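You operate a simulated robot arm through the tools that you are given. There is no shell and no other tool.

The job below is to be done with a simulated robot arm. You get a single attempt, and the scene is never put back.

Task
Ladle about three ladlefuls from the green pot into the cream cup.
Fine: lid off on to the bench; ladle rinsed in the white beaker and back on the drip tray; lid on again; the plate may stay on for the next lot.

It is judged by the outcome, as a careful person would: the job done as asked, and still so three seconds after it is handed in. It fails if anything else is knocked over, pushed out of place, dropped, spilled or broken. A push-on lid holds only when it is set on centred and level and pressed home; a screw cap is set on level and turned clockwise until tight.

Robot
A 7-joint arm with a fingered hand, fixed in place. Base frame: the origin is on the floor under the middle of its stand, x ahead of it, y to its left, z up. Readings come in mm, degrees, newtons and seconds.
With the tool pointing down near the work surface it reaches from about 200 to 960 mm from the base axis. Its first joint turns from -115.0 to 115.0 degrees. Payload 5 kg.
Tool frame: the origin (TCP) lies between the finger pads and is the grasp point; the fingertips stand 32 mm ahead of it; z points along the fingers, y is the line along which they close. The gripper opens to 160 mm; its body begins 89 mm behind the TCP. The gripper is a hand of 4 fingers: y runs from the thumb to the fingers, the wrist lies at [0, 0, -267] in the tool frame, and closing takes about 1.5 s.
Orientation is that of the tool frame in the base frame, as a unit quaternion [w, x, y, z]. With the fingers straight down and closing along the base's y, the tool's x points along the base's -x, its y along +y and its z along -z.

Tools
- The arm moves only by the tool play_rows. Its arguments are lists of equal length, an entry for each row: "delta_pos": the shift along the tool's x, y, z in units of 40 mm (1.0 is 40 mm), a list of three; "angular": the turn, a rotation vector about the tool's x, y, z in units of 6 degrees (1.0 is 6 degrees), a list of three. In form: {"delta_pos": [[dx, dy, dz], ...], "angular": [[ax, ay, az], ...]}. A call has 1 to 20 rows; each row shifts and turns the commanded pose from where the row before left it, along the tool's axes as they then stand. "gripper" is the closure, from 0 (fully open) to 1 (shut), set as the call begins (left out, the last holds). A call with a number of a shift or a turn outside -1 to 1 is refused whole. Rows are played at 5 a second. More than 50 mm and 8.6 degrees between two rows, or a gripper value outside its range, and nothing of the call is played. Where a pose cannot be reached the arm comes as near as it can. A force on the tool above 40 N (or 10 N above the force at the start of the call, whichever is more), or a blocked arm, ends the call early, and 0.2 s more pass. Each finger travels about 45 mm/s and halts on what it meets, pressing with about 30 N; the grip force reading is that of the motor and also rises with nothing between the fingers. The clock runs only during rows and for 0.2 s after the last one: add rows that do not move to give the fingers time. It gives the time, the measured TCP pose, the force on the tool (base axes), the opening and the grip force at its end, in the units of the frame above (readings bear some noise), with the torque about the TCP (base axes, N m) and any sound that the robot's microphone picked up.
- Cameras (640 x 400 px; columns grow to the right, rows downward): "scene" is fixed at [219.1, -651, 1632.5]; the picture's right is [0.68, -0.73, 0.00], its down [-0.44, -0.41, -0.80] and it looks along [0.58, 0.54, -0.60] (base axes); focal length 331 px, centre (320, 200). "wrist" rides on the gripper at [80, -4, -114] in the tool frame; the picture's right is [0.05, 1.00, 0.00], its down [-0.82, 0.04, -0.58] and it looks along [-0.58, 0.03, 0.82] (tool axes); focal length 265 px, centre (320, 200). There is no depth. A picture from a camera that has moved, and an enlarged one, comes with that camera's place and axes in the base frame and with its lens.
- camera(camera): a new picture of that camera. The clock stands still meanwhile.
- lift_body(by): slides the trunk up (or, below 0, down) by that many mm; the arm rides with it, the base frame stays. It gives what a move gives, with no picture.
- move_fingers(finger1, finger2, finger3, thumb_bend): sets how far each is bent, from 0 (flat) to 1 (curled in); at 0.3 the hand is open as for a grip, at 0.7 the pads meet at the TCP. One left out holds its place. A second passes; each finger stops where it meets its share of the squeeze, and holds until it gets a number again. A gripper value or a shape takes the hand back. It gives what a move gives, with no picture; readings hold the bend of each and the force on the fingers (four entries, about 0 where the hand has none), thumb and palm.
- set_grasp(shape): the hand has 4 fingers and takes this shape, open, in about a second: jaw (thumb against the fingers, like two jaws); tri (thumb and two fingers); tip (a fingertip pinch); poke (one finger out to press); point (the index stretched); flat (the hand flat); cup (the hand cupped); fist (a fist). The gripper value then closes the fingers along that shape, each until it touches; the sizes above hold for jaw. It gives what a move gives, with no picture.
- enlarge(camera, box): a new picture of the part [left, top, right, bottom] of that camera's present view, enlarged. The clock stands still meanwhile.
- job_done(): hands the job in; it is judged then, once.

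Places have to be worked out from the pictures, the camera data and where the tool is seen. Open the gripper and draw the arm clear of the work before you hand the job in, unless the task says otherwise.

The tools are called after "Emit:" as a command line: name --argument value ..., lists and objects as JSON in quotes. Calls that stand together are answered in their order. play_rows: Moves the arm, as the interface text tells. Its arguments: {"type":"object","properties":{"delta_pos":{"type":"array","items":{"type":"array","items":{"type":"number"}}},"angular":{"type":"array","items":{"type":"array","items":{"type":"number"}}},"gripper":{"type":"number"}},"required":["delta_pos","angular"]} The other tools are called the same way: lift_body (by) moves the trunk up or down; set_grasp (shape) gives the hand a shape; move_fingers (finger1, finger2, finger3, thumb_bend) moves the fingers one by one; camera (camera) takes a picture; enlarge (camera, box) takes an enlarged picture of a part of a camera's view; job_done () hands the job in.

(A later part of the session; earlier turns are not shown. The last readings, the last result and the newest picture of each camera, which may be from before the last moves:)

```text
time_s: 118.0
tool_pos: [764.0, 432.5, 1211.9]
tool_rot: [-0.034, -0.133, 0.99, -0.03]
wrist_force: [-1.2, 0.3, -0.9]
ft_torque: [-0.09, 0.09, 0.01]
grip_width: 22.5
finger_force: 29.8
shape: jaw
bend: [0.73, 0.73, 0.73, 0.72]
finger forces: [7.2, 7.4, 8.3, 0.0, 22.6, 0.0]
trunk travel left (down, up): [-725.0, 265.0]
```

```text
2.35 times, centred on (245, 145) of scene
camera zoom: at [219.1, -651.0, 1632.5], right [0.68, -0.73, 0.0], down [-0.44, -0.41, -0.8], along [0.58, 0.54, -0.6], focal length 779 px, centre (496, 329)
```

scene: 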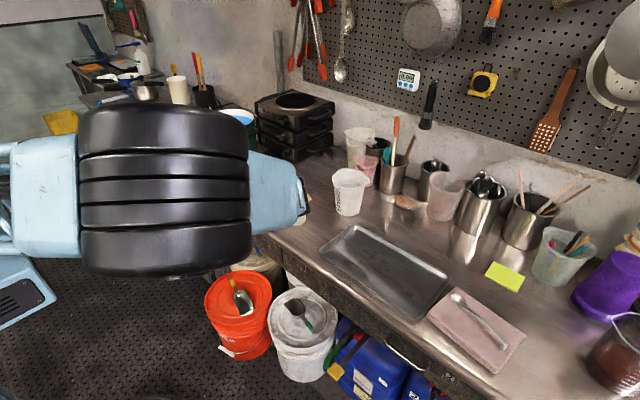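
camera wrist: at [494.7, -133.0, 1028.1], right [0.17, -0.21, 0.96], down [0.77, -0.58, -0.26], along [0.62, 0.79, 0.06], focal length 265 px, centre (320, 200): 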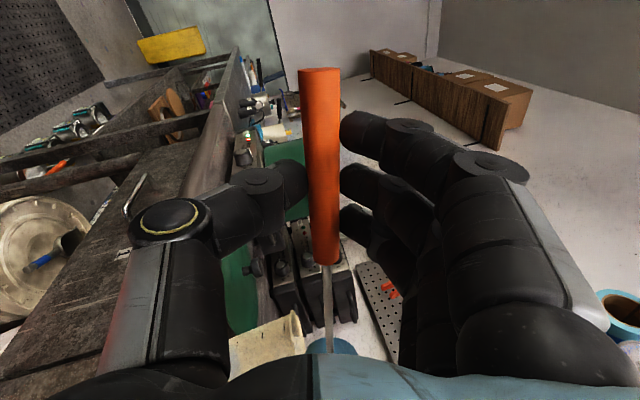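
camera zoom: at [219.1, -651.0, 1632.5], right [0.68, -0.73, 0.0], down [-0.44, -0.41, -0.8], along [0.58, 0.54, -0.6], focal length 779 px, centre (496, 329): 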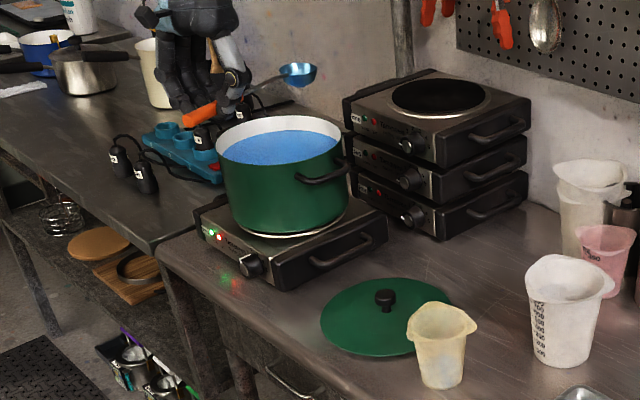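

Back above the pot in the same pose. I'll pitch down 16° and dip as before.

Emit:
play_rows --delta_pos '[[0, 0, 0], [0, 0, 0], [0, 0, 0], [-0.143, 0.02, 0.396], [-0.143, 0.02, 0.396], [-0.143, 0.02, 0.396], [-0.143, 0.02, 0.396], [-0.143, 0.02, 0.396], [0, 0, 0], [0, 0, 0]]' --angular '[[0, 0.878, 0], [0, 0.878, 0], [0, 0.878, 0], [0, 0, 0], [0, 0, 0], [0, 0, 0], [0, 0, 0], [0, 0, 0], [0, 0, 0], [0, 0, 0]]'

Emit:
enlarge --camera "scene" --box '[175, 70, 265, 140]'

```text
time_s: 120.2
tool_pos: [763.5, 432.0, 1129.2]
tool_rot: [-0.169, -0.128, 0.976, -0.048]
wrist_force: [-0.7, 0.6, 5.9]
ft_torque: [0.05, -0.09, 0.04]
grip_width: 22.7
finger_force: 30.2
shape: jaw
bend: [0.73, 0.73, 0.73, 0.72]
finger forces: [6.8, 7.5, 8.3, 0.1, 23.1, 0.0]
trunk travel left (down, up): [-725.0, 265.0]
```

```text
5.71 times, centred on (220, 105) of scene
camera zoom: at [219.1, -651.0, 1632.5], right [0.68, -0.73, 0.0], down [-0.44, -0.41, -0.8], along [0.58, 0.54, -0.6], focal length 1891 px, centre (891, 743)
```

zoom: 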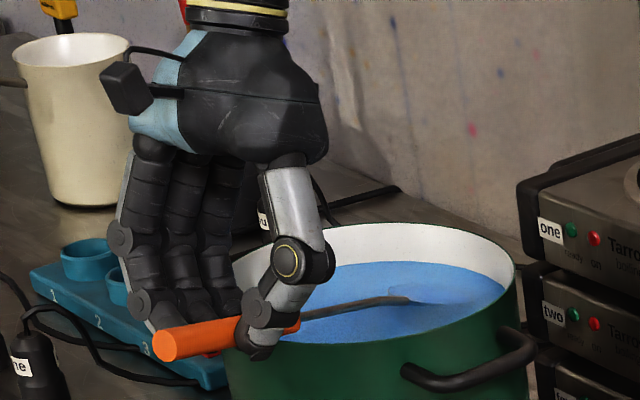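

Filled; a fingertip is lightly touching the pot rim (≈6 N), so I'll first rise 2 mm, then ease the pitch and lift out as before.

Emit:
play_rows --delta_pos '[[0.017, -0.002, -0.047], [0.059, 0, 0.02], [0.059, 0, 0.02], [0, 0, 0], [0.025, -0.004, -0.084], [0.025, -0.004, -0.084], [0.025, -0.004, -0.084], [0.03, -0.008, -0.172], [0.03, -0.008, -0.172], [0.03, -0.008, -0.172], [0.03, -0.008, -0.172], [0.03, -0.008, -0.172], [0.03, -0.008, -0.172], [0.03, -0.008, -0.172], [0.03, -0.008, -0.172], [0, 0, 0]]' --angular '[[0, 0, 0], [0, -0.25, 0], [0, -0.25, 0], [0, 0, 0], [0, 0, 0], [0, 0, 0], [0, 0, 0], [0, -0.267, 0], [0, -0.267, 0], [0, -0.267, 0], [0, -0.267, 0], [0, -0.267, 0], [0, -0.267, 0], [0, -0.267, 0], [0, -0.267, 0], [0, 0, 0]]'

Emit:
enlarge --camera "scene" --box '[175, 60, 265, 130]'

Emit:
enlarge --camera "scene" --box '[210, 75, 260, 110]'

```text
time_s: 123.5
tool_pos: [761.2, 431.5, 1197.3]
tool_rot: [-0.033, -0.133, 0.99, -0.03]
wrist_force: [0.3, 0.0, -0.9]
ft_torque: [-0.05, 0.13, 0.0]
grip_width: 22.6
finger_force: 29.8
shape: jaw
bend: [0.73, 0.73, 0.73, 0.72]
finger forces: [7.2, 7.6, 8.4, 0.0, 22.7, 0.1]
trunk travel left (down, up): [-725.0, 265.0]
```

```text
5.71 times, centred on (220, 95) of scene
camera zoom: at [219.1, -651.0, 1632.5], right [0.68, -0.73, 0.0], down [-0.44, -0.41, -0.8], along [0.58, 0.54, -0.6], focal length 1891 px, centre (891, 800)
```

zoom: 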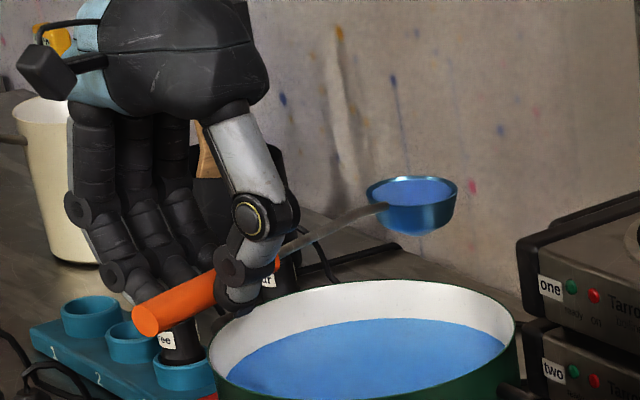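

```text
11.43 times, centred on (235, 92) of scene
camera zoom: at [219.1, -651.0, 1632.5], right [0.68, -0.73, 0.0], down [-0.44, -0.41, -0.8], along [0.58, 0.54, -0.6], focal length 3782 px, centre (1291, 1429)
```

zoom: 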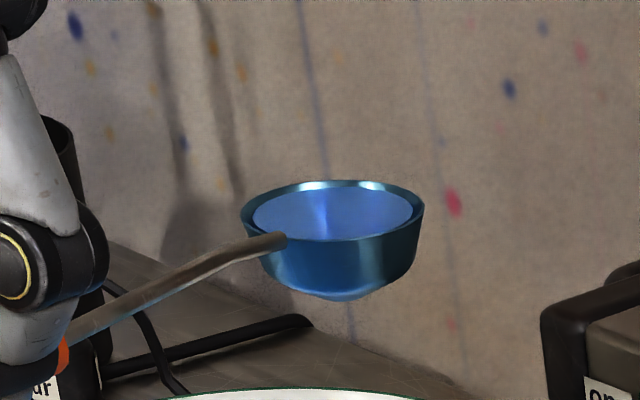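

Second ladleful is up and level. Carrying it to the cup with the same smooth profile.

Emit:
play_rows --delta_pos '[[0.128, -0.175, 0.018], [0.256, -0.35, 0.036], [0.384, -0.526, 0.054], [0.427, -0.584, 0.06], [0.427, -0.584, 0.06], [0.427, -0.584, 0.06], [0.427, -0.584, 0.06], [0.427, -0.584, 0.06], [0.427, -0.584, 0.06], [0.427, -0.584, 0.06], [0.427, -0.584, 0.06], [0.427, -0.584, 0.06], [0.427, -0.584, 0.06], [0.427, -0.584, 0.06], [0.427, -0.584, 0.06], [0.384, -0.526, 0.054], [0.256, -0.35, 0.036], [0.128, -0.175, 0.018], [0.043, -0.058, 0.006], [0, 0, 0]]' --angular '[[0, 0, 0], [0, 0, 0], [0, 0, 0], [0, 0, 0], [0, 0, 0], [0, 0, 0], [0, 0, 0], [0, 0, 0], [0, 0, 0], [0, 0, 0], [0, 0, 0], [0, 0, 0], [0, 0, 0], [0, 0, 0], [0, 0, 0], [0, 0, 0], [0, 0, 0], [0, 0, 0], [0, 0, 0], [0, 0, 0]]'

Emit:
play_rows --delta_pos '[[0, 0, 0], [0, 0, 0], [0, 0, 0], [0, 0, 0], [0, 0, 0], [0, 0, 0], [0, 0, 0], [-0.007, 0.038, 0.184], [-0.014, 0.076, 0.368], [-0.017, 0.095, 0.46], [-0.017, 0.095, 0.46], [-0.017, 0.095, 0.46], [-0.017, 0.095, 0.46], [-0.014, 0.076, 0.368], [-0.007, 0.038, 0.184], [-0.003, 0.019, 0.092], [0.062, 0.207, 0.055], [0.062, 0.207, 0.055], [0.062, 0.207, 0.055], [0, 0, 0]]' --angular '[[0, 0, 0.3], [0, 0, 0.6], [0, 0, 0.8], [0, 0, 0.8], [0, 0, 0.6], [0, 0, 0.4], [0, 0, 0.17], [0, 0, 0], [0, 0, 0], [0, 0, 0], [0, 0, 0], [0, 0, 0], [0, 0, 0], [0, 0, 0], [0, 0, 0], [0, 0, 0], [0, 0, 0], [0, 0, 0], [0, 0, 0], [0, 0, 0]]'

Emit:
enlarge --camera "scene" --box '[230, 130, 350, 230]'

Emit:
enlarge --camera "scene" --box '[270, 155, 330, 205]'

```text
time_s: 127.8
tool_pos: [597.7, 5.3, 1197.9]
tool_rot: [-0.034, -0.134, 0.99, -0.029]
wrist_force: [0.1, 0.4, -1.4]
ft_torque: [-0.03, 0.12, -0.03]
grip_width: 22.5
finger_force: 29.9
shape: jaw
bend: [0.73, 0.73, 0.73, 0.72]
finger forces: [7.4, 7.4, 8.2, 0.1, 22.4, 0.1]
trunk travel left (down, up): [-725.0, 265.0]
```

```text
time_s: 131.9
tool_pos: [593.8, 45.4, 1066.5]
tool_rot: [-0.028, 0.059, 0.997, -0.035]
wrist_force: [-0.1, 0.0, -0.5]
ft_torque: [0.0, 0.13, 0.0]
grip_width: 22.4
finger_force: 30.0
shape: jaw
bend: [0.73, 0.73, 0.73, 0.72]
finger forces: [7.5, 7.4, 8.1, 0.0, 22.5, 0.0]
trunk travel left (down, up): [-725.0, 265.0]
```

```text
4.00 times, centred on (290, 180) of scene
camera zoom: at [219.1, -651.0, 1632.5], right [0.68, -0.73, 0.0], down [-0.44, -0.41, -0.8], along [0.58, 0.54, -0.6], focal length 1324 px, centre (440, 280)
```

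zoom: 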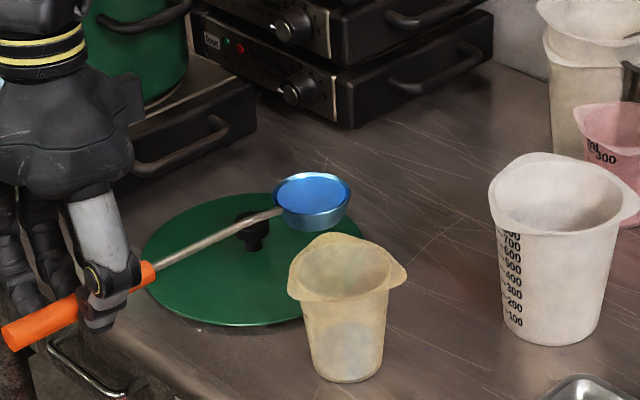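

```text
8.00 times, centred on (300, 180) of scene
camera zoom: at [219.1, -651.0, 1632.5], right [0.68, -0.73, 0.0], down [-0.44, -0.41, -0.8], along [0.58, 0.54, -0.6], focal length 2647 px, centre (480, 360)
```

zoom: 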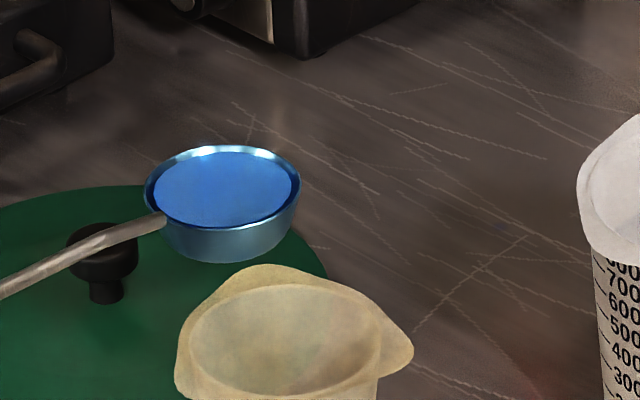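

Positioned identically to the first pour, bowl still full. I'll repeat the same two-stage pour.

Emit:
play_rows --delta_pos '[[0, -0.033, 0], [0, -0.033, 0], [0, -0.0375, 0], [0, -0.0375, -0.001], [0, -0.0415, -0.002], [0, -0.0415, -0.002], [0, -0.045, -0.0045], [0, -0.045, -0.0045], [0, -0.048, -0.0075], [0, -0.048, -0.0075], [0, -0.05, -0.011], [0, -0.05, -0.011], [0, -0.052, -0.015], [0, -0.052, -0.015], [0, -0.053, -0.0195], [0, -0.053, -0.0195], [0, -0.053, -0.024], [0, -0.053, -0.024], [0, -0.052, -0.028], [0, -0.052, -0.028]]' --angular '[[-0.485, 0.06, 0.02], [-0.485, 0.06, 0.02], [-0.485, 0.06, 0.02], [-0.485, 0.06, 0.02], [-0.485, 0.06, 0.02], [-0.485, 0.06, 0.02], [-0.485, 0.06, 0.02], [-0.485, 0.06, 0.02], [-0.485, 0.06, 0.02], [-0.485, 0.06, 0.02], [-0.485, 0.06, 0.02], [-0.485, 0.06, 0.02], [-0.485, 0.06, 0.02], [-0.485, 0.06, 0.02], [-0.485, 0.06, 0.02], [-0.485, 0.06, 0.02], [-0.485, 0.06, 0.02], [-0.485, 0.06, 0.02], [-0.485, 0.06, 0.02], [-0.485, 0.06, 0.02]]'

Emit:
play_rows --delta_pos '[[0, -0.05, -0.032], [0, -0.05, -0.032], [0, -0.0475, -0.0355], [0, -0.0475, -0.0355], [0, -0.044, -0.0385], [0, -0.044, -0.0385], [0, -0.0405, -0.0405], [0, -0.0405, -0.0405], [0, -0.0365, -0.042], [0, -0.0365, -0.042], [0, -0.032, -0.0425], [0, -0.032, -0.0425], [0, -0.0275, -0.042], [0, -0.0275, -0.042], [0, -0.0235, -0.041], [0, -0.0235, -0.041], [0, 0, 0], [0, 0, 0], [0, 0, 0], [0, 0, 0]]' --angular '[[-0.485, 0.06, 0.02], [-0.485, 0.06, 0.02], [-0.485, 0.06, 0.02], [-0.485, 0.06, 0.02], [-0.485, 0.06, 0.02], [-0.485, 0.06, 0.02], [-0.485, 0.06, 0.02], [-0.485, 0.06, 0.02], [-0.485, 0.06, 0.02], [-0.485, 0.06, 0.02], [-0.485, 0.06, 0.02], [-0.485, 0.06, 0.02], [-0.485, 0.06, 0.02], [-0.485, 0.06, 0.02], [-0.485, 0.06, 0.02], [-0.485, 0.06, 0.02], [0, 0, 0], [0, 0, 0], [0, 0, 0], [0, 0, 0]]'

Emit:
enlarge --camera "wrist" --box '[200, 240, 440, 380]'

```text
time_s: 136.2
tool_pos: [587.2, 8.3, 1059.0]
tool_rot: [-0.055, 0.086, 0.883, 0.457]
wrist_force: [-0.3, 0.6, -0.2]
ft_torque: [-0.01, 0.08, 0.01]
grip_width: 22.7
finger_force: 29.8
shape: jaw
bend: [0.73, 0.73, 0.73, 0.72]
finger forces: [7.9, 7.3, 7.5, 0.0, 23.1, 0.0]
trunk travel left (down, up): [-725.0, 265.0]
```

```text
time_s: 140.3
tool_pos: [581.4, -21.1, 1041.6]
tool_rot: [-0.067, 0.093, 0.625, 0.772]
wrist_force: [-0.6, -0.7, 0.3]
ft_torque: [-0.02, -0.16, -0.1]
grip_width: 22.4
finger_force: 29.7
shape: jaw
bend: [0.73, 0.73, 0.73, 0.72]
finger forces: [6.0, 7.8, 9.1, 0.1, 22.9, 0.0]
trunk travel left (down, up): [-725.0, 265.0]
```

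```text
2.67 times, centred on (320, 310) of wrist
camera zoom: at [494.7, -131.7, 1033.2], right [0.17, -0.21, 0.96], down [0.77, -0.58, -0.26], along [0.62, 0.79, 0.06], focal length 708 px, centre (320, -93)
```

zoom: 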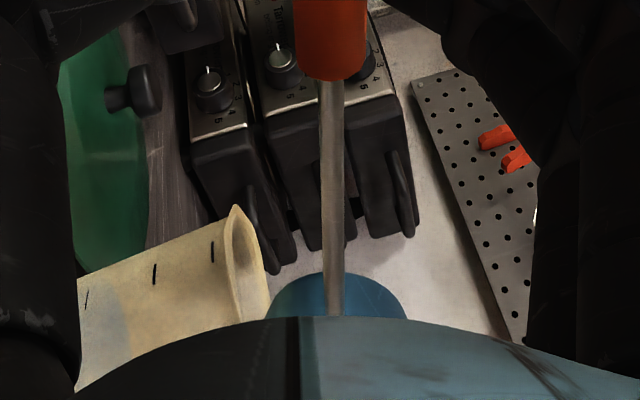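

The cup's level has risen (liquid now between the first and second graduation). Rolling back upright.

Emit:
play_rows --delta_pos '[[0, 0.047, 0.0815], [0, 0.055, 0.084], [0, 0.064, 0.085], [0, 0.073, 0.084], [0, 0.081, 0.081], [0, 0.0885, 0.077], [0, 0.095, 0.071], [0, 0.1, 0.064], [0, 0.104, 0.0565], [0, 0.106, 0.048], [0, 0.106, 0.039], [0, 0.1045, 0.03], [0, 0.101, 0.0225], [0, 0.0965, 0.015], [0, 0.09, 0.009], [0, 0.083, 0.0045], [0, 0.075, 0.001], [0, 0.066, 0], [0, 0, 0]]' --angular '[[0.97, -0.12, -0.04], [0.97, -0.12, -0.04], [0.97, -0.12, -0.04], [0.97, -0.12, -0.04], [0.97, -0.12, -0.04], [0.97, -0.12, -0.04], [0.97, -0.12, -0.04], [0.97, -0.12, -0.04], [0.97, -0.12, -0.04], [0.97, -0.12, -0.04], [0.97, -0.12, -0.04], [0.97, -0.12, -0.04], [0.97, -0.12, -0.04], [0.97, -0.12, -0.04], [0.97, -0.12, -0.04], [0.97, -0.12, -0.04], [0.97, -0.12, -0.04], [0.97, -0.12, -0.04], [0, 0, 0]]'

Emit:
enlarge --camera "scene" --box '[270, 155, 330, 230]'

```text
time_s: 144.3
tool_pos: [592.7, 42.5, 1073.2]
tool_rot: [-0.027, 0.058, 0.997, -0.037]
wrist_force: [-0.3, -0.5, -0.3]
ft_torque: [0.04, 0.08, 0.01]
grip_width: 22.3
finger_force: 30.1
shape: jaw
bend: [0.73, 0.73, 0.73, 0.72]
finger forces: [7.4, 7.5, 8.3, 0.0, 22.8, 0.1]
trunk travel left (down, up): [-725.0, 265.0]
```

```text
5.33 times, centred on (300, 192) of scene
camera zoom: at [219.1, -651.0, 1632.5], right [0.68, -0.73, 0.0], down [-0.44, -0.41, -0.8], along [0.58, 0.54, -0.6], focal length 1765 px, centre (427, 240)
```

zoom: 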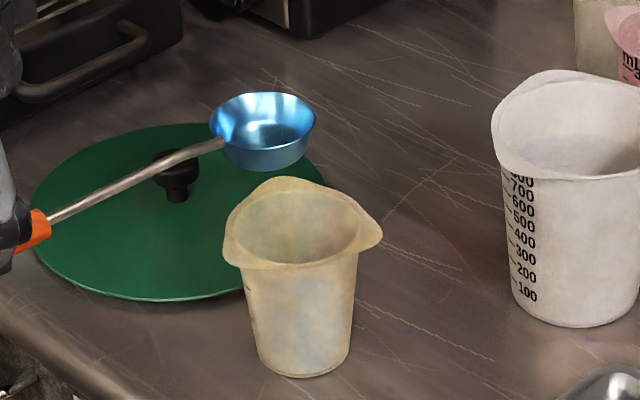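

No spills. Returning to the pot for the third ladleful.

Emit:
play_rows --delta_pos '[[0.0375, -0.053, -0.746], [0.0375, -0.053, -0.746], [0.0375, -0.053, -0.746], [0.0375, -0.053, -0.746], [0, 0, 0], [0, 0, 0], [0, 0, 0], [0, 0, 0], [-0.55, 0.682, -0.13], [-0.55, 0.682, -0.13], [-0.55, 0.682, -0.13], [-0.55, 0.682, -0.13], [-0.55, 0.682, -0.13], [-0.55, 0.682, -0.13], [-0.55, 0.682, -0.13], [-0.55, 0.682, -0.13], [-0.55, 0.682, -0.13], [-0.55, 0.682, -0.13], [-0.55, 0.682, -0.13], [-0.55, 0.682, -0.13]]' --angular '[[0, 0, 0], [0, 0, 0], [0, 0, 0], [0, 0, 0], [0, 0, -0.917], [0, 0, -0.917], [0, 0, -0.917], [0, 0, -0.917], [0, 0, 0], [0, 0, 0], [0, 0, 0], [0, 0, 0], [0, 0, 0], [0, 0, 0], [0, 0, 0], [0, 0, 0], [0, 0, 0], [0, 0, 0], [0, 0, 0], [0, 0, 0]]'

Emit:
play_rows --delta_pos '[[0.25, 0, 0], [0, 0, 0], [0, 0, 0], [-0.156, 0.0216, 0.431], [-0.156, 0.0216, 0.431], [-0.156, 0.0216, 0.431], [-0.156, 0.0216, 0.431], [0, 0, 0]]' --angular '[[0, 0.878, 0], [0, 0.878, 0], [0, 0.878, 0], [0, 0, 0], [0, 0, 0], [0, 0, 0], [0, 0, 0], [0, 0, 0]]'

Emit:
enlarge --camera "scene" --box '[175, 70, 265, 140]'

```text
time_s: 148.6
tool_pos: [764.9, 435.3, 1217.9]
tool_rot: [-0.033, -0.133, 0.99, -0.031]
wrist_force: [0.5, 0.9, -2.1]
ft_torque: [-0.07, 0.12, 0.0]
grip_width: 22.5
finger_force: 30.3
shape: jaw
bend: [0.73, 0.73, 0.73, 0.72]
finger forces: [7.3, 7.3, 8.1, 0.0, 22.4, 0.0]
trunk travel left (down, up): [-725.0, 265.0]
```

```text
time_s: 150.3
tool_pos: [753.5, 429.2, 1144.3]
tool_rot: [-0.17, -0.128, 0.976, -0.048]
wrist_force: [1.0, -0.3, -1.2]
ft_torque: [-0.05, 0.12, 0.03]
grip_width: 22.7
finger_force: 29.9
shape: jaw
bend: [0.73, 0.73, 0.73, 0.72]
finger forces: [7.4, 7.4, 8.4, 0.1, 22.4, 0.0]
trunk travel left (down, up): [-725.0, 265.0]
```

```text
5.71 times, centred on (220, 105) of scene
camera zoom: at [219.1, -651.0, 1632.5], right [0.68, -0.73, 0.0], down [-0.44, -0.41, -0.8], along [0.58, 0.54, -0.6], focal length 1891 px, centre (891, 743)
```

zoom: 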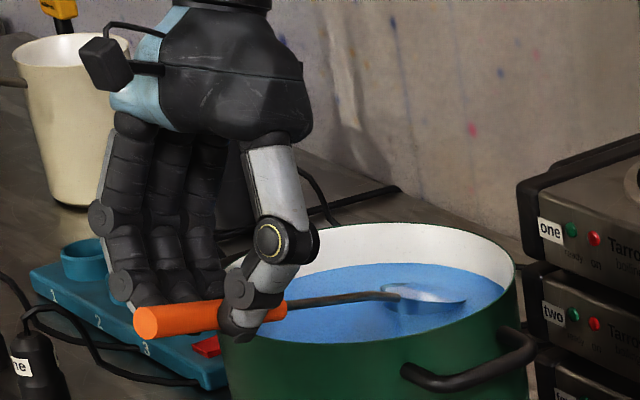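

Bowl is at the surface with the hand clear of the rim. Dipping the last 18 mm.

Emit:
play_rows --delta_pos '[[-0.076, 0.0106, 0.211], [-0.076, 0.0106, 0.211], [0, 0, 0], [0, 0, 0]]' --angular '[[0, 0, 0], [0, 0, 0], [0, 0, 0], [0, 0, 0]]'

Emit:
enlarge --camera "scene" --box '[175, 70, 265, 140]'

```text
time_s: 151.3
tool_pos: [753.5, 429.0, 1127.9]
tool_rot: [-0.169, -0.128, 0.976, -0.048]
wrist_force: [-3.1, -1.7, 5.2]
ft_torque: [0.02, -0.02, 0.01]
grip_width: 22.6
finger_force: 29.6
shape: jaw
bend: [0.73, 0.73, 0.73, 0.72]
finger forces: [7.4, 7.3, 7.6, 0.0, 23.3, 0.0]
trunk travel left (down, up): [-725.0, 265.0]
```

```text
5.71 times, centred on (220, 105) of scene
camera zoom: at [219.1, -651.0, 1632.5], right [0.68, -0.73, 0.0], down [-0.44, -0.41, -0.8], along [0.58, 0.54, -0.6], focal length 1891 px, centre (891, 743)
```

zoom: 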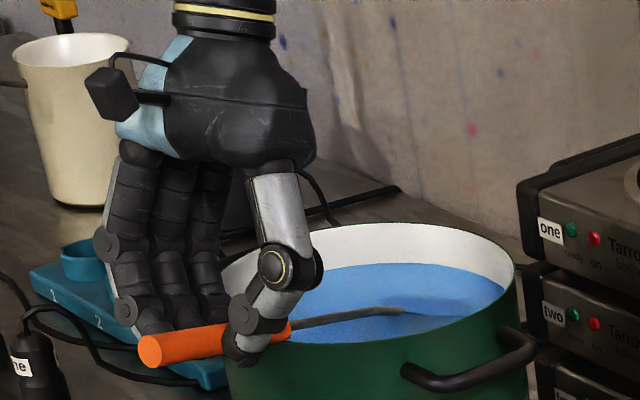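

The orange handle is lightly resting on the pot rim (≈6 N), which the next pitch-back relieves. Proceeding with the gentle exit.

Emit:
play_rows --delta_pos '[[0, 0, 0], [0, 0, 0], [0, 0, 0], [0.025, -0.004, -0.084], [0.025, -0.004, -0.084], [0.025, -0.004, -0.084], [0.03, -0.008, -0.172], [0.03, -0.008, -0.172], [0.03, -0.008, -0.172], [0.03, -0.008, -0.172], [0.03, -0.008, -0.172], [0.03, -0.008, -0.172], [0.03, -0.008, -0.172], [0.03, -0.008, -0.172], [0, 0, 0]]' --angular '[[0, -0.25, 0], [0, -0.25, 0], [0, 0, 0], [0, 0, 0], [0, 0, 0], [0, 0, 0], [0, -0.267, 0], [0, -0.267, 0], [0, -0.267, 0], [0, -0.267, 0], [0, -0.267, 0], [0, -0.267, 0], [0, -0.267, 0], [0, -0.267, 0], [0, 0, 0]]'

Emit:
enlarge --camera "scene" --box '[175, 60, 265, 130]'

Emit:
enlarge --camera "scene" --box '[205, 75, 255, 110]'

```text
time_s: 154.6
tool_pos: [754.8, 430.0, 1193.4]
tool_rot: [-0.034, -0.133, 0.99, -0.03]
wrist_force: [0.4, -0.2, -1.6]
ft_torque: [-0.05, 0.15, -0.03]
grip_width: 22.4
finger_force: 30.2
shape: jaw
bend: [0.73, 0.73, 0.73, 0.72]
finger forces: [7.5, 7.6, 8.2, 0.1, 22.8, 0.0]
trunk travel left (down, up): [-725.0, 265.0]
```

```text
5.71 times, centred on (220, 95) of scene
camera zoom: at [219.1, -651.0, 1632.5], right [0.68, -0.73, 0.0], down [-0.44, -0.41, -0.8], along [0.58, 0.54, -0.6], focal length 1891 px, centre (891, 800)
```

zoom: 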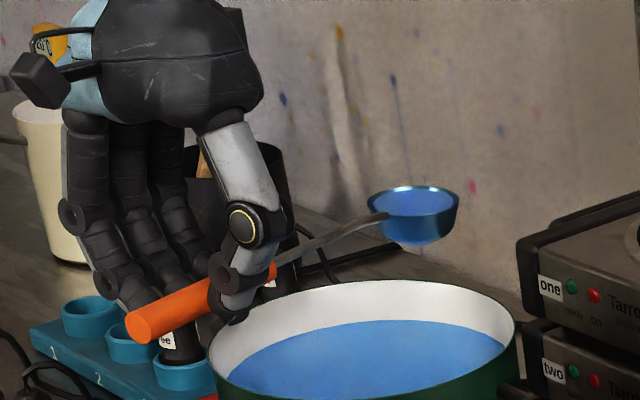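

```text
11.43 times, centred on (230, 92) of scene
camera zoom: at [219.1, -651.0, 1632.5], right [0.68, -0.73, 0.0], down [-0.44, -0.41, -0.8], along [0.58, 0.54, -0.6], focal length 3782 px, centre (1349, 1429)
```

zoom: 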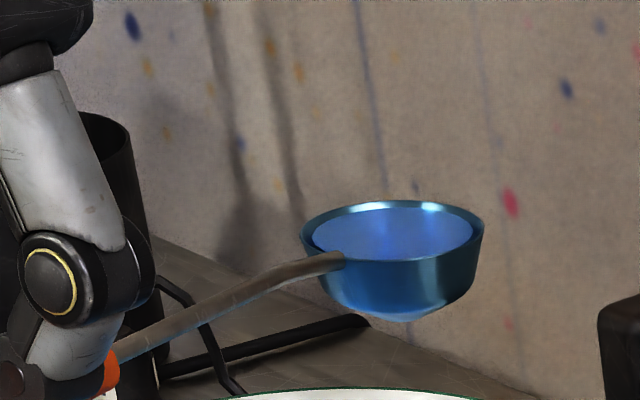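

Third ladleful is up. I'll check the ladle's seating in the hand since it touched the rim.

Emit:
camera --camera "wrist"

```text
taken
camera wrist: at [685.8, 413.3, 1312.7], right [-0.32, 0.95, -0.05], down [0.81, 0.29, 0.51], along [0.5, 0.12, -0.86], focal length 265 px, centre (320, 200)
```

wrist: 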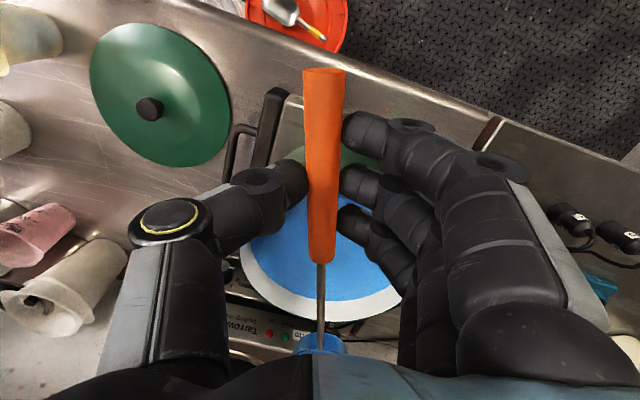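

The ladle yawed about 4° in the grip (bowl ≈15 mm toward −y), so I'll use an 18° twist instead of 22° at the cup to compensate. Carrying over with the same smooth profile.

Emit:
play_rows --delta_pos '[[0.128, -0.175, 0.018], [0.256, -0.35, 0.036], [0.384, -0.526, 0.054], [0.427, -0.584, 0.06], [0.427, -0.584, 0.06], [0.427, -0.584, 0.06], [0.427, -0.584, 0.06], [0.427, -0.584, 0.06], [0.427, -0.584, 0.06], [0.427, -0.584, 0.06], [0.427, -0.584, 0.06], [0.427, -0.584, 0.06], [0.427, -0.584, 0.06], [0.427, -0.584, 0.06], [0.427, -0.584, 0.06], [0.384, -0.526, 0.054], [0.256, -0.35, 0.036], [0.128, -0.175, 0.018], [0.043, -0.058, 0.006], [0, 0, 0]]' --angular '[[0, 0, 0], [0, 0, 0], [0, 0, 0], [0, 0, 0], [0, 0, 0], [0, 0, 0], [0, 0, 0], [0, 0, 0], [0, 0, 0], [0, 0, 0], [0, 0, 0], [0, 0, 0], [0, 0, 0], [0, 0, 0], [0, 0, 0], [0, 0, 0], [0, 0, 0], [0, 0, 0], [0, 0, 0], [0, 0, 0]]'

Emit:
play_rows --delta_pos '[[0, 0, 0], [0, 0, 0], [0, 0, 0], [0, 0, 0], [0, 0, 0], [0, 0, 0], [-0.007, 0.038, 0.184], [-0.014, 0.076, 0.368], [-0.017, 0.095, 0.46], [-0.017, 0.095, 0.46], [-0.017, 0.095, 0.46], [-0.017, 0.095, 0.46], [-0.014, 0.076, 0.368], [-0.007, 0.038, 0.184], [-0.003, 0.019, 0.092], [-0.018, 0.199, 0.046], [-0.018, 0.199, 0.046], [-0.018, 0.199, 0.046], [0, 0, 0]]' --angular '[[0, 0, 0.3], [0, 0, 0.6], [0, 0, 0.7], [0, 0, 0.7], [0, 0, 0.5], [0, 0, 0.2], [0, 0, 0], [0, 0, 0], [0, 0, 0], [0, 0, 0], [0, 0, 0], [0, 0, 0], [0, 0, 0], [0, 0, 0], [0, 0, 0], [0, 0, 0], [0, 0, 0], [0, 0, 0], [0, 0, 0]]'

Emit:
enlarge --camera "scene" --box '[230, 130, 350, 230]'

Emit:
enlarge --camera "scene" --box '[270, 155, 330, 205]'

```text
time_s: 158.8
tool_pos: [594.1, 3.7, 1195.2]
tool_rot: [-0.034, -0.133, 0.99, -0.031]
wrist_force: [-0.9, -0.1, 0.2]
ft_torque: [-0.03, 0.15, 0.0]
grip_width: 22.7
finger_force: 30.0
shape: jaw
bend: [0.73, 0.73, 0.73, 0.72]
finger forces: [7.6, 7.4, 8.0, 0.0, 22.3, 0.1]
trunk travel left (down, up): [-725.0, 265.0]
```

```text
time_s: 162.8
tool_pos: [595.4, 43.3, 1065.0]
tool_rot: [-0.029, 0.024, 0.999, -0.034]
wrist_force: [-0.5, 0.1, -1.2]
ft_torque: [0.0, 0.14, 0.01]
grip_width: 22.5
finger_force: 29.9
shape: jaw
bend: [0.73, 0.73, 0.73, 0.72]
finger forces: [7.5, 7.4, 8.1, 0.1, 22.4, 0.0]
trunk travel left (down, up): [-725.0, 265.0]
```

```text
4.00 times, centred on (290, 180) of scene
camera zoom: at [219.1, -651.0, 1632.5], right [0.68, -0.73, 0.0], down [-0.44, -0.41, -0.8], along [0.58, 0.54, -0.6], focal length 1324 px, centre (440, 280)
```

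zoom: 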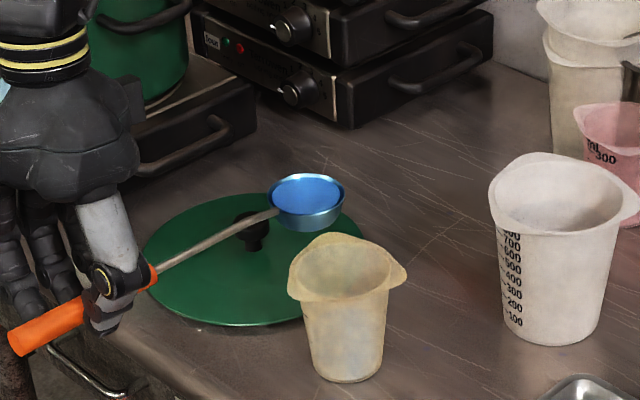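

```text
8.00 times, centred on (300, 180) of scene
camera zoom: at [219.1, -651.0, 1632.5], right [0.68, -0.73, 0.0], down [-0.44, -0.41, -0.8], along [0.58, 0.54, -0.6], focal length 2647 px, centre (480, 360)
```

zoom: 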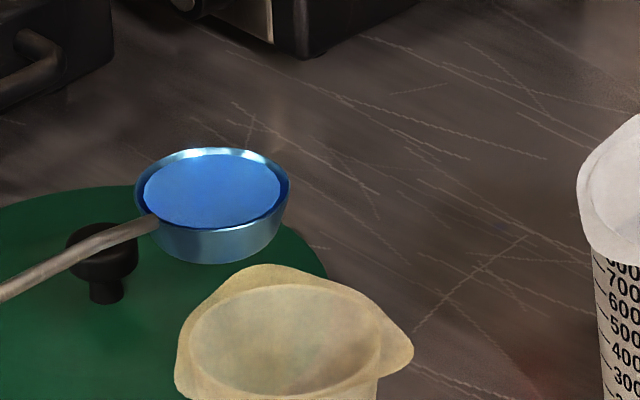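

The bowl is in the same spot as for earlier pours. Pouring the third ladleful with the roll axis adjusted to the ladle's new yaw.

Emit:
play_rows --delta_pos '[[0, -0.033, 0], [0, -0.033, 0], [0, -0.0375, 0], [0, -0.0375, -0.001], [0, -0.0415, -0.002], [0, -0.0415, -0.002], [0, -0.045, -0.0045], [0, -0.045, -0.0045], [0, -0.048, -0.0075], [0, -0.048, -0.0075], [0, -0.05, -0.011], [0, -0.05, -0.011], [0, -0.052, -0.015], [0, -0.052, -0.015], [0, -0.053, -0.0195], [0, -0.053, -0.0195], [0, -0.053, -0.024], [0, -0.053, -0.024], [0, -0.052, -0.028], [0, -0.052, -0.028]]' --angular '[[-0.487, 0.027, 0.02], [-0.487, 0.027, 0.02], [-0.487, 0.027, 0.02], [-0.487, 0.027, 0.02], [-0.487, 0.027, 0.02], [-0.487, 0.027, 0.02], [-0.487, 0.027, 0.02], [-0.487, 0.027, 0.02], [-0.487, 0.027, 0.02], [-0.487, 0.027, 0.02], [-0.487, 0.027, 0.02], [-0.487, 0.027, 0.02], [-0.487, 0.027, 0.02], [-0.487, 0.027, 0.02], [-0.487, 0.027, 0.02], [-0.487, 0.027, 0.02], [-0.487, 0.027, 0.02], [-0.487, 0.027, 0.02], [-0.487, 0.027, 0.02], [-0.487, 0.027, 0.02]]'

Emit:
play_rows --delta_pos '[[0, -0.05, -0.032], [0, -0.05, -0.032], [0, -0.0475, -0.0355], [0, -0.0475, -0.0355], [0, -0.044, -0.0385], [0, -0.044, -0.0385], [0, -0.0405, -0.0405], [0, -0.0405, -0.0405], [0, -0.0365, -0.042], [0, -0.0365, -0.042], [0, -0.032, -0.0425], [0, -0.032, -0.0425], [0, -0.0275, -0.042], [0, -0.0275, -0.042], [0, -0.0235, -0.041], [0, -0.0235, -0.041], [0, 0, 0], [0, 0, 0], [0, 0, 0], [0, 0, 0]]' --angular '[[-0.487, 0.027, 0.02], [-0.487, 0.027, 0.02], [-0.487, 0.027, 0.02], [-0.487, 0.027, 0.02], [-0.487, 0.027, 0.02], [-0.487, 0.027, 0.02], [-0.487, 0.027, 0.02], [-0.487, 0.027, 0.02], [-0.487, 0.027, 0.02], [-0.487, 0.027, 0.02], [-0.487, 0.027, 0.02], [-0.487, 0.027, 0.02], [-0.487, 0.027, 0.02], [-0.487, 0.027, 0.02], [-0.487, 0.027, 0.02], [-0.487, 0.027, 0.02], [0, 0, 0], [0, 0, 0], [0, 0, 0], [0, 0, 0]]'

Emit:
camera --camera "wrist"

Emit:
enlarge --camera "wrist" --box '[200, 240, 440, 380]'

```text
time_s: 166.9
tool_pos: [590.9, 6.5, 1055.6]
tool_rot: [-0.039, 0.055, 0.886, 0.458]
wrist_force: [0.6, 0.0, -0.5]
ft_torque: [-0.03, 0.09, 0.0]
grip_width: 22.5
finger_force: 30.0
shape: jaw
bend: [0.73, 0.73, 0.73, 0.72]
finger forces: [8.2, 7.2, 7.2, 0.0, 23.0, 0.1]
trunk travel left (down, up): [-725.0, 265.0]
```

```text
time_s: 171.2
tool_pos: [587.6, -22.8, 1039.2]
tool_rot: [-0.041, 0.07, 0.631, 0.771]
wrist_force: [-1.0, 0.4, -0.3]
ft_torque: [0.0, 0.07, 0.0]
grip_width: 22.2
finger_force: 30.0
shape: jaw
bend: [0.73, 0.73, 0.73, 0.72]
finger forces: [8.0, 7.1, 7.1, 0.1, 23.0, 0.1]
trunk travel left (down, up): [-725.0, 265.0]
```

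```text
taken
camera wrist: at [499.9, -132.7, 1025.6], right [0.1, -0.2, 0.97], down [0.78, -0.6, -0.2], along [0.62, 0.78, 0.09], focal length 265 px, centre (320, 200)
```

wrist: 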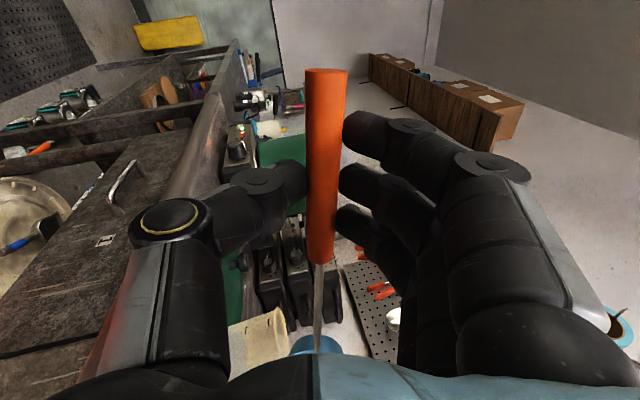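

```text
2.67 times, centred on (320, 310) of wrist
camera zoom: at [499.9, -132.7, 1025.6], right [0.1, -0.2, 0.97], down [0.78, -0.6, -0.2], along [0.62, 0.78, 0.09], focal length 708 px, centre (320, -93)
```

zoom: 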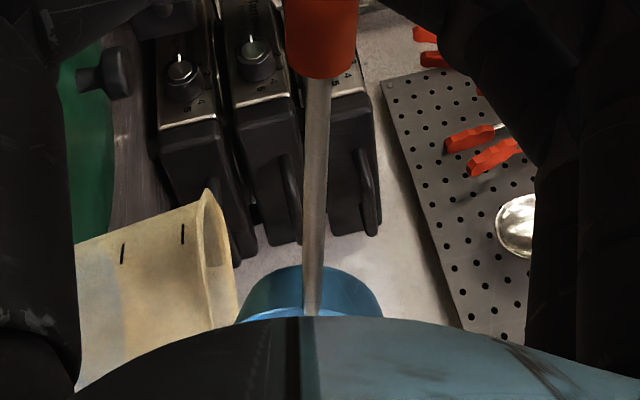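

Level now sits near the second graduation. Rolling the empty ladle back upright.

Emit:
play_rows --delta_pos '[[0, 0.047, 0.0815], [0, 0.055, 0.084], [0, 0.064, 0.085], [0, 0.073, 0.084], [0, 0.081, 0.081], [0, 0.0885, 0.077], [0, 0.095, 0.071], [0, 0.1, 0.064], [0, 0.104, 0.0565], [0, 0.106, 0.048], [0, 0.106, 0.039], [0, 0.1045, 0.03], [0, 0.101, 0.0225], [0, 0.0965, 0.015], [0, 0.09, 0.009], [0, 0.083, 0.0045], [0, 0.075, 0.001], [0, 0.066, 0], [0, 0, 0]]' --angular '[[0.973, -0.054, -0.04], [0.973, -0.054, -0.04], [0.973, -0.054, -0.04], [0.973, -0.054, -0.04], [0.973, -0.054, -0.04], [0.973, -0.054, -0.04], [0.973, -0.054, -0.04], [0.973, -0.054, -0.04], [0.973, -0.054, -0.04], [0.973, -0.054, -0.04], [0.973, -0.054, -0.04], [0.973, -0.054, -0.04], [0.973, -0.054, -0.04], [0.973, -0.054, -0.04], [0.973, -0.054, -0.04], [0.973, -0.054, -0.04], [0.973, -0.054, -0.04], [0.973, -0.054, -0.04], [0, 0, 0]]'

Emit:
enlarge --camera "scene" --box '[270, 155, 370, 230]'

Emit:
enlarge --camera "scene" --box '[280, 180, 320, 230]'

```text
time_s: 175.2
tool_pos: [595.5, 39.9, 1068.7]
tool_rot: [-0.029, 0.025, 0.999, -0.035]
wrist_force: [0.1, -0.5, -0.3]
ft_torque: [0.04, 0.08, 0.04]
grip_width: 22.6
finger_force: 29.9
shape: jaw
bend: [0.73, 0.73, 0.73, 0.72]
finger forces: [7.5, 7.3, 8.1, 0.0, 22.6, 0.0]
trunk travel left (down, up): [-725.0, 265.0]
```

```text
5.33 times, centred on (320, 192) of scene
camera zoom: at [219.1, -651.0, 1632.5], right [0.68, -0.73, 0.0], down [-0.44, -0.41, -0.8], along [0.58, 0.54, -0.6], focal length 1765 px, centre (320, 240)
```

zoom: 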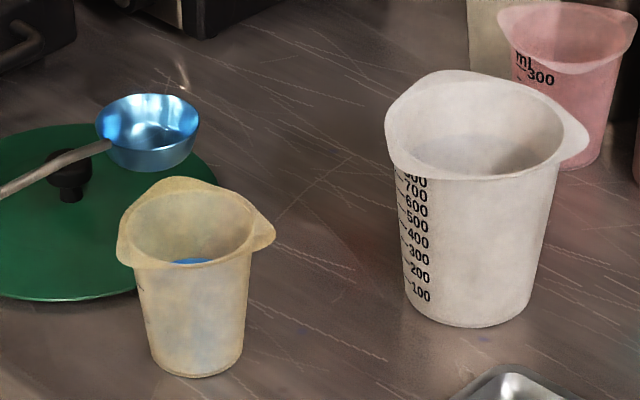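

```text
8.00 times, centred on (300, 205) of scene
camera zoom: at [219.1, -651.0, 1632.5], right [0.68, -0.73, 0.0], down [-0.44, -0.41, -0.8], along [0.58, 0.54, -0.6], focal length 2647 px, centre (480, 160)
```

zoom: 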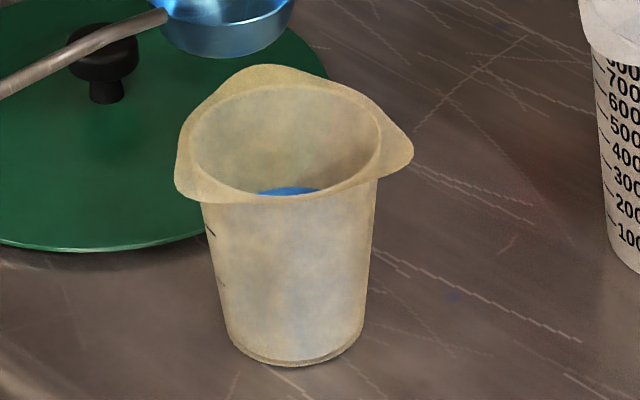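

The cup now visibly holds about three ladlefuls. I'll inspect the bench around the cup closely for any drips.

Emit:
enlarge --camera "scene" --box '[300, 200, 340, 230]'

Emit:
enlarge --camera "scene" --box '[230, 160, 310, 230]'

```text
13.33 times, centred on (320, 215) of scene
camera zoom: at [219.1, -651.0, 1632.5], right [0.68, -0.73, 0.0], down [-0.44, -0.41, -0.8], along [0.58, 0.54, -0.6], focal length 4412 px, centre (320, 0)
```

zoom: 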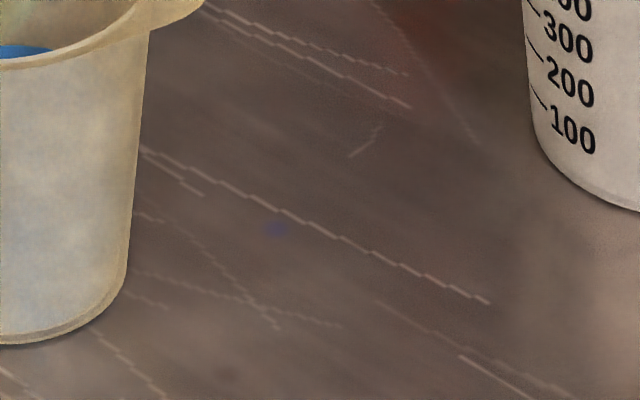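

```text
5.71 times, centred on (270, 195) of scene
camera zoom: at [219.1, -651.0, 1632.5], right [0.68, -0.73, 0.0], down [-0.44, -0.41, -0.8], along [0.58, 0.54, -0.6], focal length 1891 px, centre (606, 229)
```

zoom: 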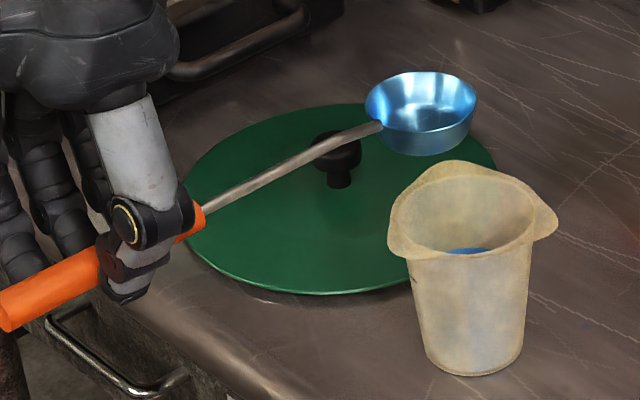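

The faint smudge is just a bench stain; nothing spilled. Next is rinsing, so I'll zoom on the white beaker to see its water level.

Emit:
enlarge --camera "scene" --box '[325, 160, 380, 220]'

Emit:
camera --camera "scene"

Emit:
camera --camera "wrist"

```text
6.67 times, centred on (352, 190) of scene
camera zoom: at [219.1, -651.0, 1632.5], right [0.68, -0.73, 0.0], down [-0.44, -0.41, -0.8], along [0.58, 0.54, -0.6], focal length 2206 px, centre (103, 267)
```

zoom: 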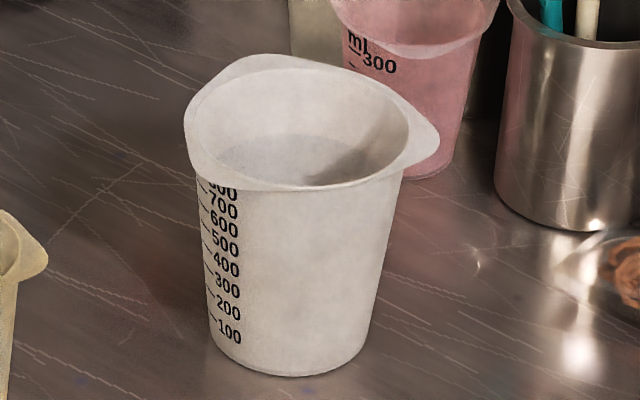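

```text
taken
```

scene: 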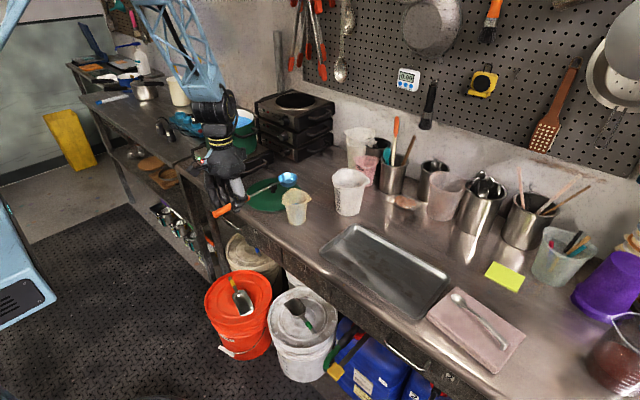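

```text
taken
camera wrist: at [520.5, 48.6, 1187.5], right [-0.01, 1.0, -0.07], down [0.85, 0.04, 0.53], along [0.53, -0.05, -0.85], focal length 265 px, centre (320, 200)
```

wrist: 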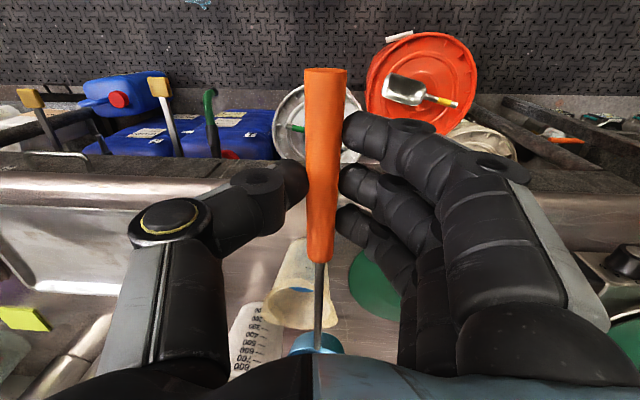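

The beaker sits near (969, -84), rim z≈1015, water ≈40 mm below the rim. I'll raise the empty ladle and pitch it about 35° nose-down so the shaft can pass over the beaker rim.

Emit:
play_rows --delta_pos '[[0.051, -0.065, -0.908], [0.051, -0.065, -0.908], [0.051, -0.065, -0.908], [0.051, -0.065, -0.908], [0, 0, 0], [0, 0, 0], [0, 0, 0], [0, 0, 0], [0, 0, 0], [0, 0, 0], [0, 0, 0]]' --angular '[[0, 0, 0], [0, 0, 0], [0, 0, 0], [0, 0, 0], [0, 0.883, 0], [0, 0.883, 0], [0, 0.883, 0], [0, 0.883, 0], [0, 0.883, 0], [0, 0.883, 0], [0, 0, 0]]'

Emit:
camera --camera "wrist"

Emit:
enlarge --camera "scene" --box '[200, 80, 400, 230]'

```text
time_s: 177.6
tool_pos: [594.5, 42.0, 1214.2]
tool_rot: [-0.301, 0.032, 0.953, -0.027]
wrist_force: [-0.7, -0.5, -0.5]
ft_torque: [0.02, 0.08, 0.0]
grip_width: 22.4
finger_force: 29.7
shape: jaw
bend: [0.73, 0.73, 0.73, 0.72]
finger forces: [7.3, 7.3, 7.9, 0.1, 22.3, 0.0]
trunk travel left (down, up): [-725.0, 265.0]
```

```text
taken
camera wrist: at [593.5, 47.2, 1354.6], right [0.0, 1.0, -0.04], down [1.0, 0.0, 0.0], along [0.0, -0.04, -1.0], focal length 265 px, centre (320, 200)
```

wrist: 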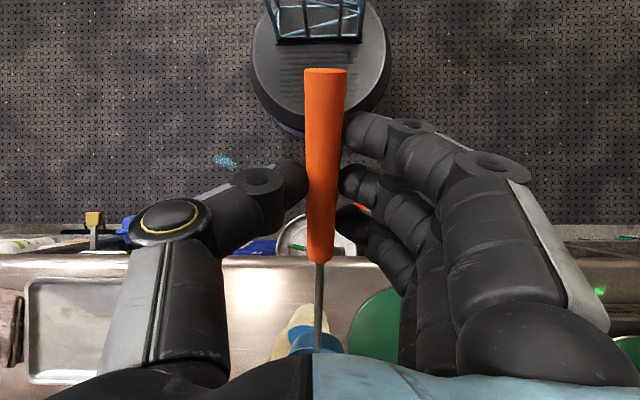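

```text
2.67 times, centred on (300, 155) of scene
camera zoom: at [219.1, -651.0, 1632.5], right [0.68, -0.73, 0.0], down [-0.44, -0.41, -0.8], along [0.58, 0.54, -0.6], focal length 882 px, centre (373, 320)
```

zoom: 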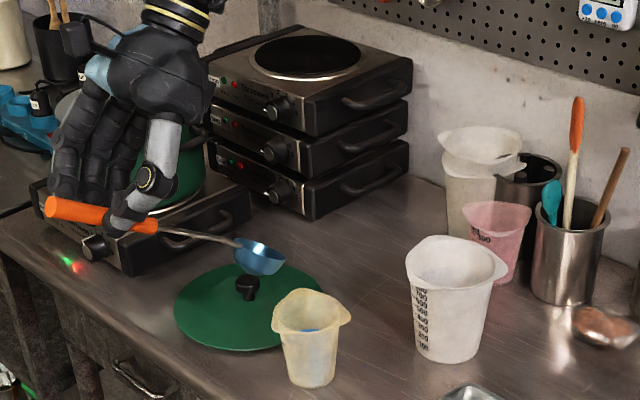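

Pitch is 35°. Moving across so the bowl hovers above the beaker, about 20 mm over its rim.

Emit:
play_rows --delta_pos '[[-0.591, -0.373, -0.381], [-0.591, -0.373, -0.381], [-0.591, -0.373, -0.381], [-0.591, -0.373, -0.381], [-0.591, -0.373, -0.381], [-0.591, -0.373, -0.381], [-0.591, -0.373, -0.381], [-0.591, -0.373, -0.381], [0, 0, 0]]' --angular '[[0, 0, 0], [0, 0, 0], [0, 0, 0], [0, 0, 0], [0, 0, 0], [0, 0, 0], [0, 0, 0], [0, 0, 0], [0, 0, 0]]'

Emit:
camera --camera "wrist"

Emit:
enlarge --camera "scene" --box '[290, 110, 400, 220]'

```text
time_s: 179.6
tool_pos: [813.4, -87.7, 1216.4]
tool_rot: [-0.301, 0.032, 0.953, -0.027]
wrist_force: [0.6, -0.9, 0.4]
ft_torque: [0.01, 0.03, 0.03]
grip_width: 22.5
finger_force: 29.7
shape: jaw
bend: [0.73, 0.73, 0.73, 0.72]
finger forces: [7.4, 7.3, 7.9, 0.0, 22.5, 0.1]
trunk travel left (down, up): [-725.0, 265.0]
```

```text
taken
camera wrist: at [811.6, -81.4, 1354.9], right [0.0, 1.0, -0.04], down [1.0, 0.0, 0.0], along [0.0, -0.04, -1.0], focal length 265 px, centre (320, 200)
```

wrist: 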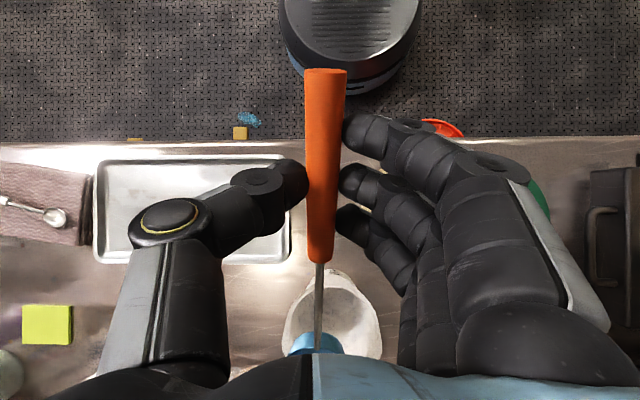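

```text
3.64 times, centred on (345, 165) of scene
camera zoom: at [219.1, -651.0, 1632.5], right [0.68, -0.73, 0.0], down [-0.44, -0.41, -0.8], along [0.58, 0.54, -0.6], focal length 1203 px, centre (229, 327)
```

zoom: 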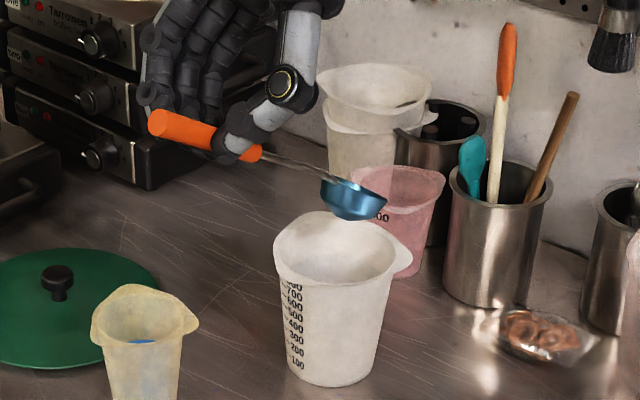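

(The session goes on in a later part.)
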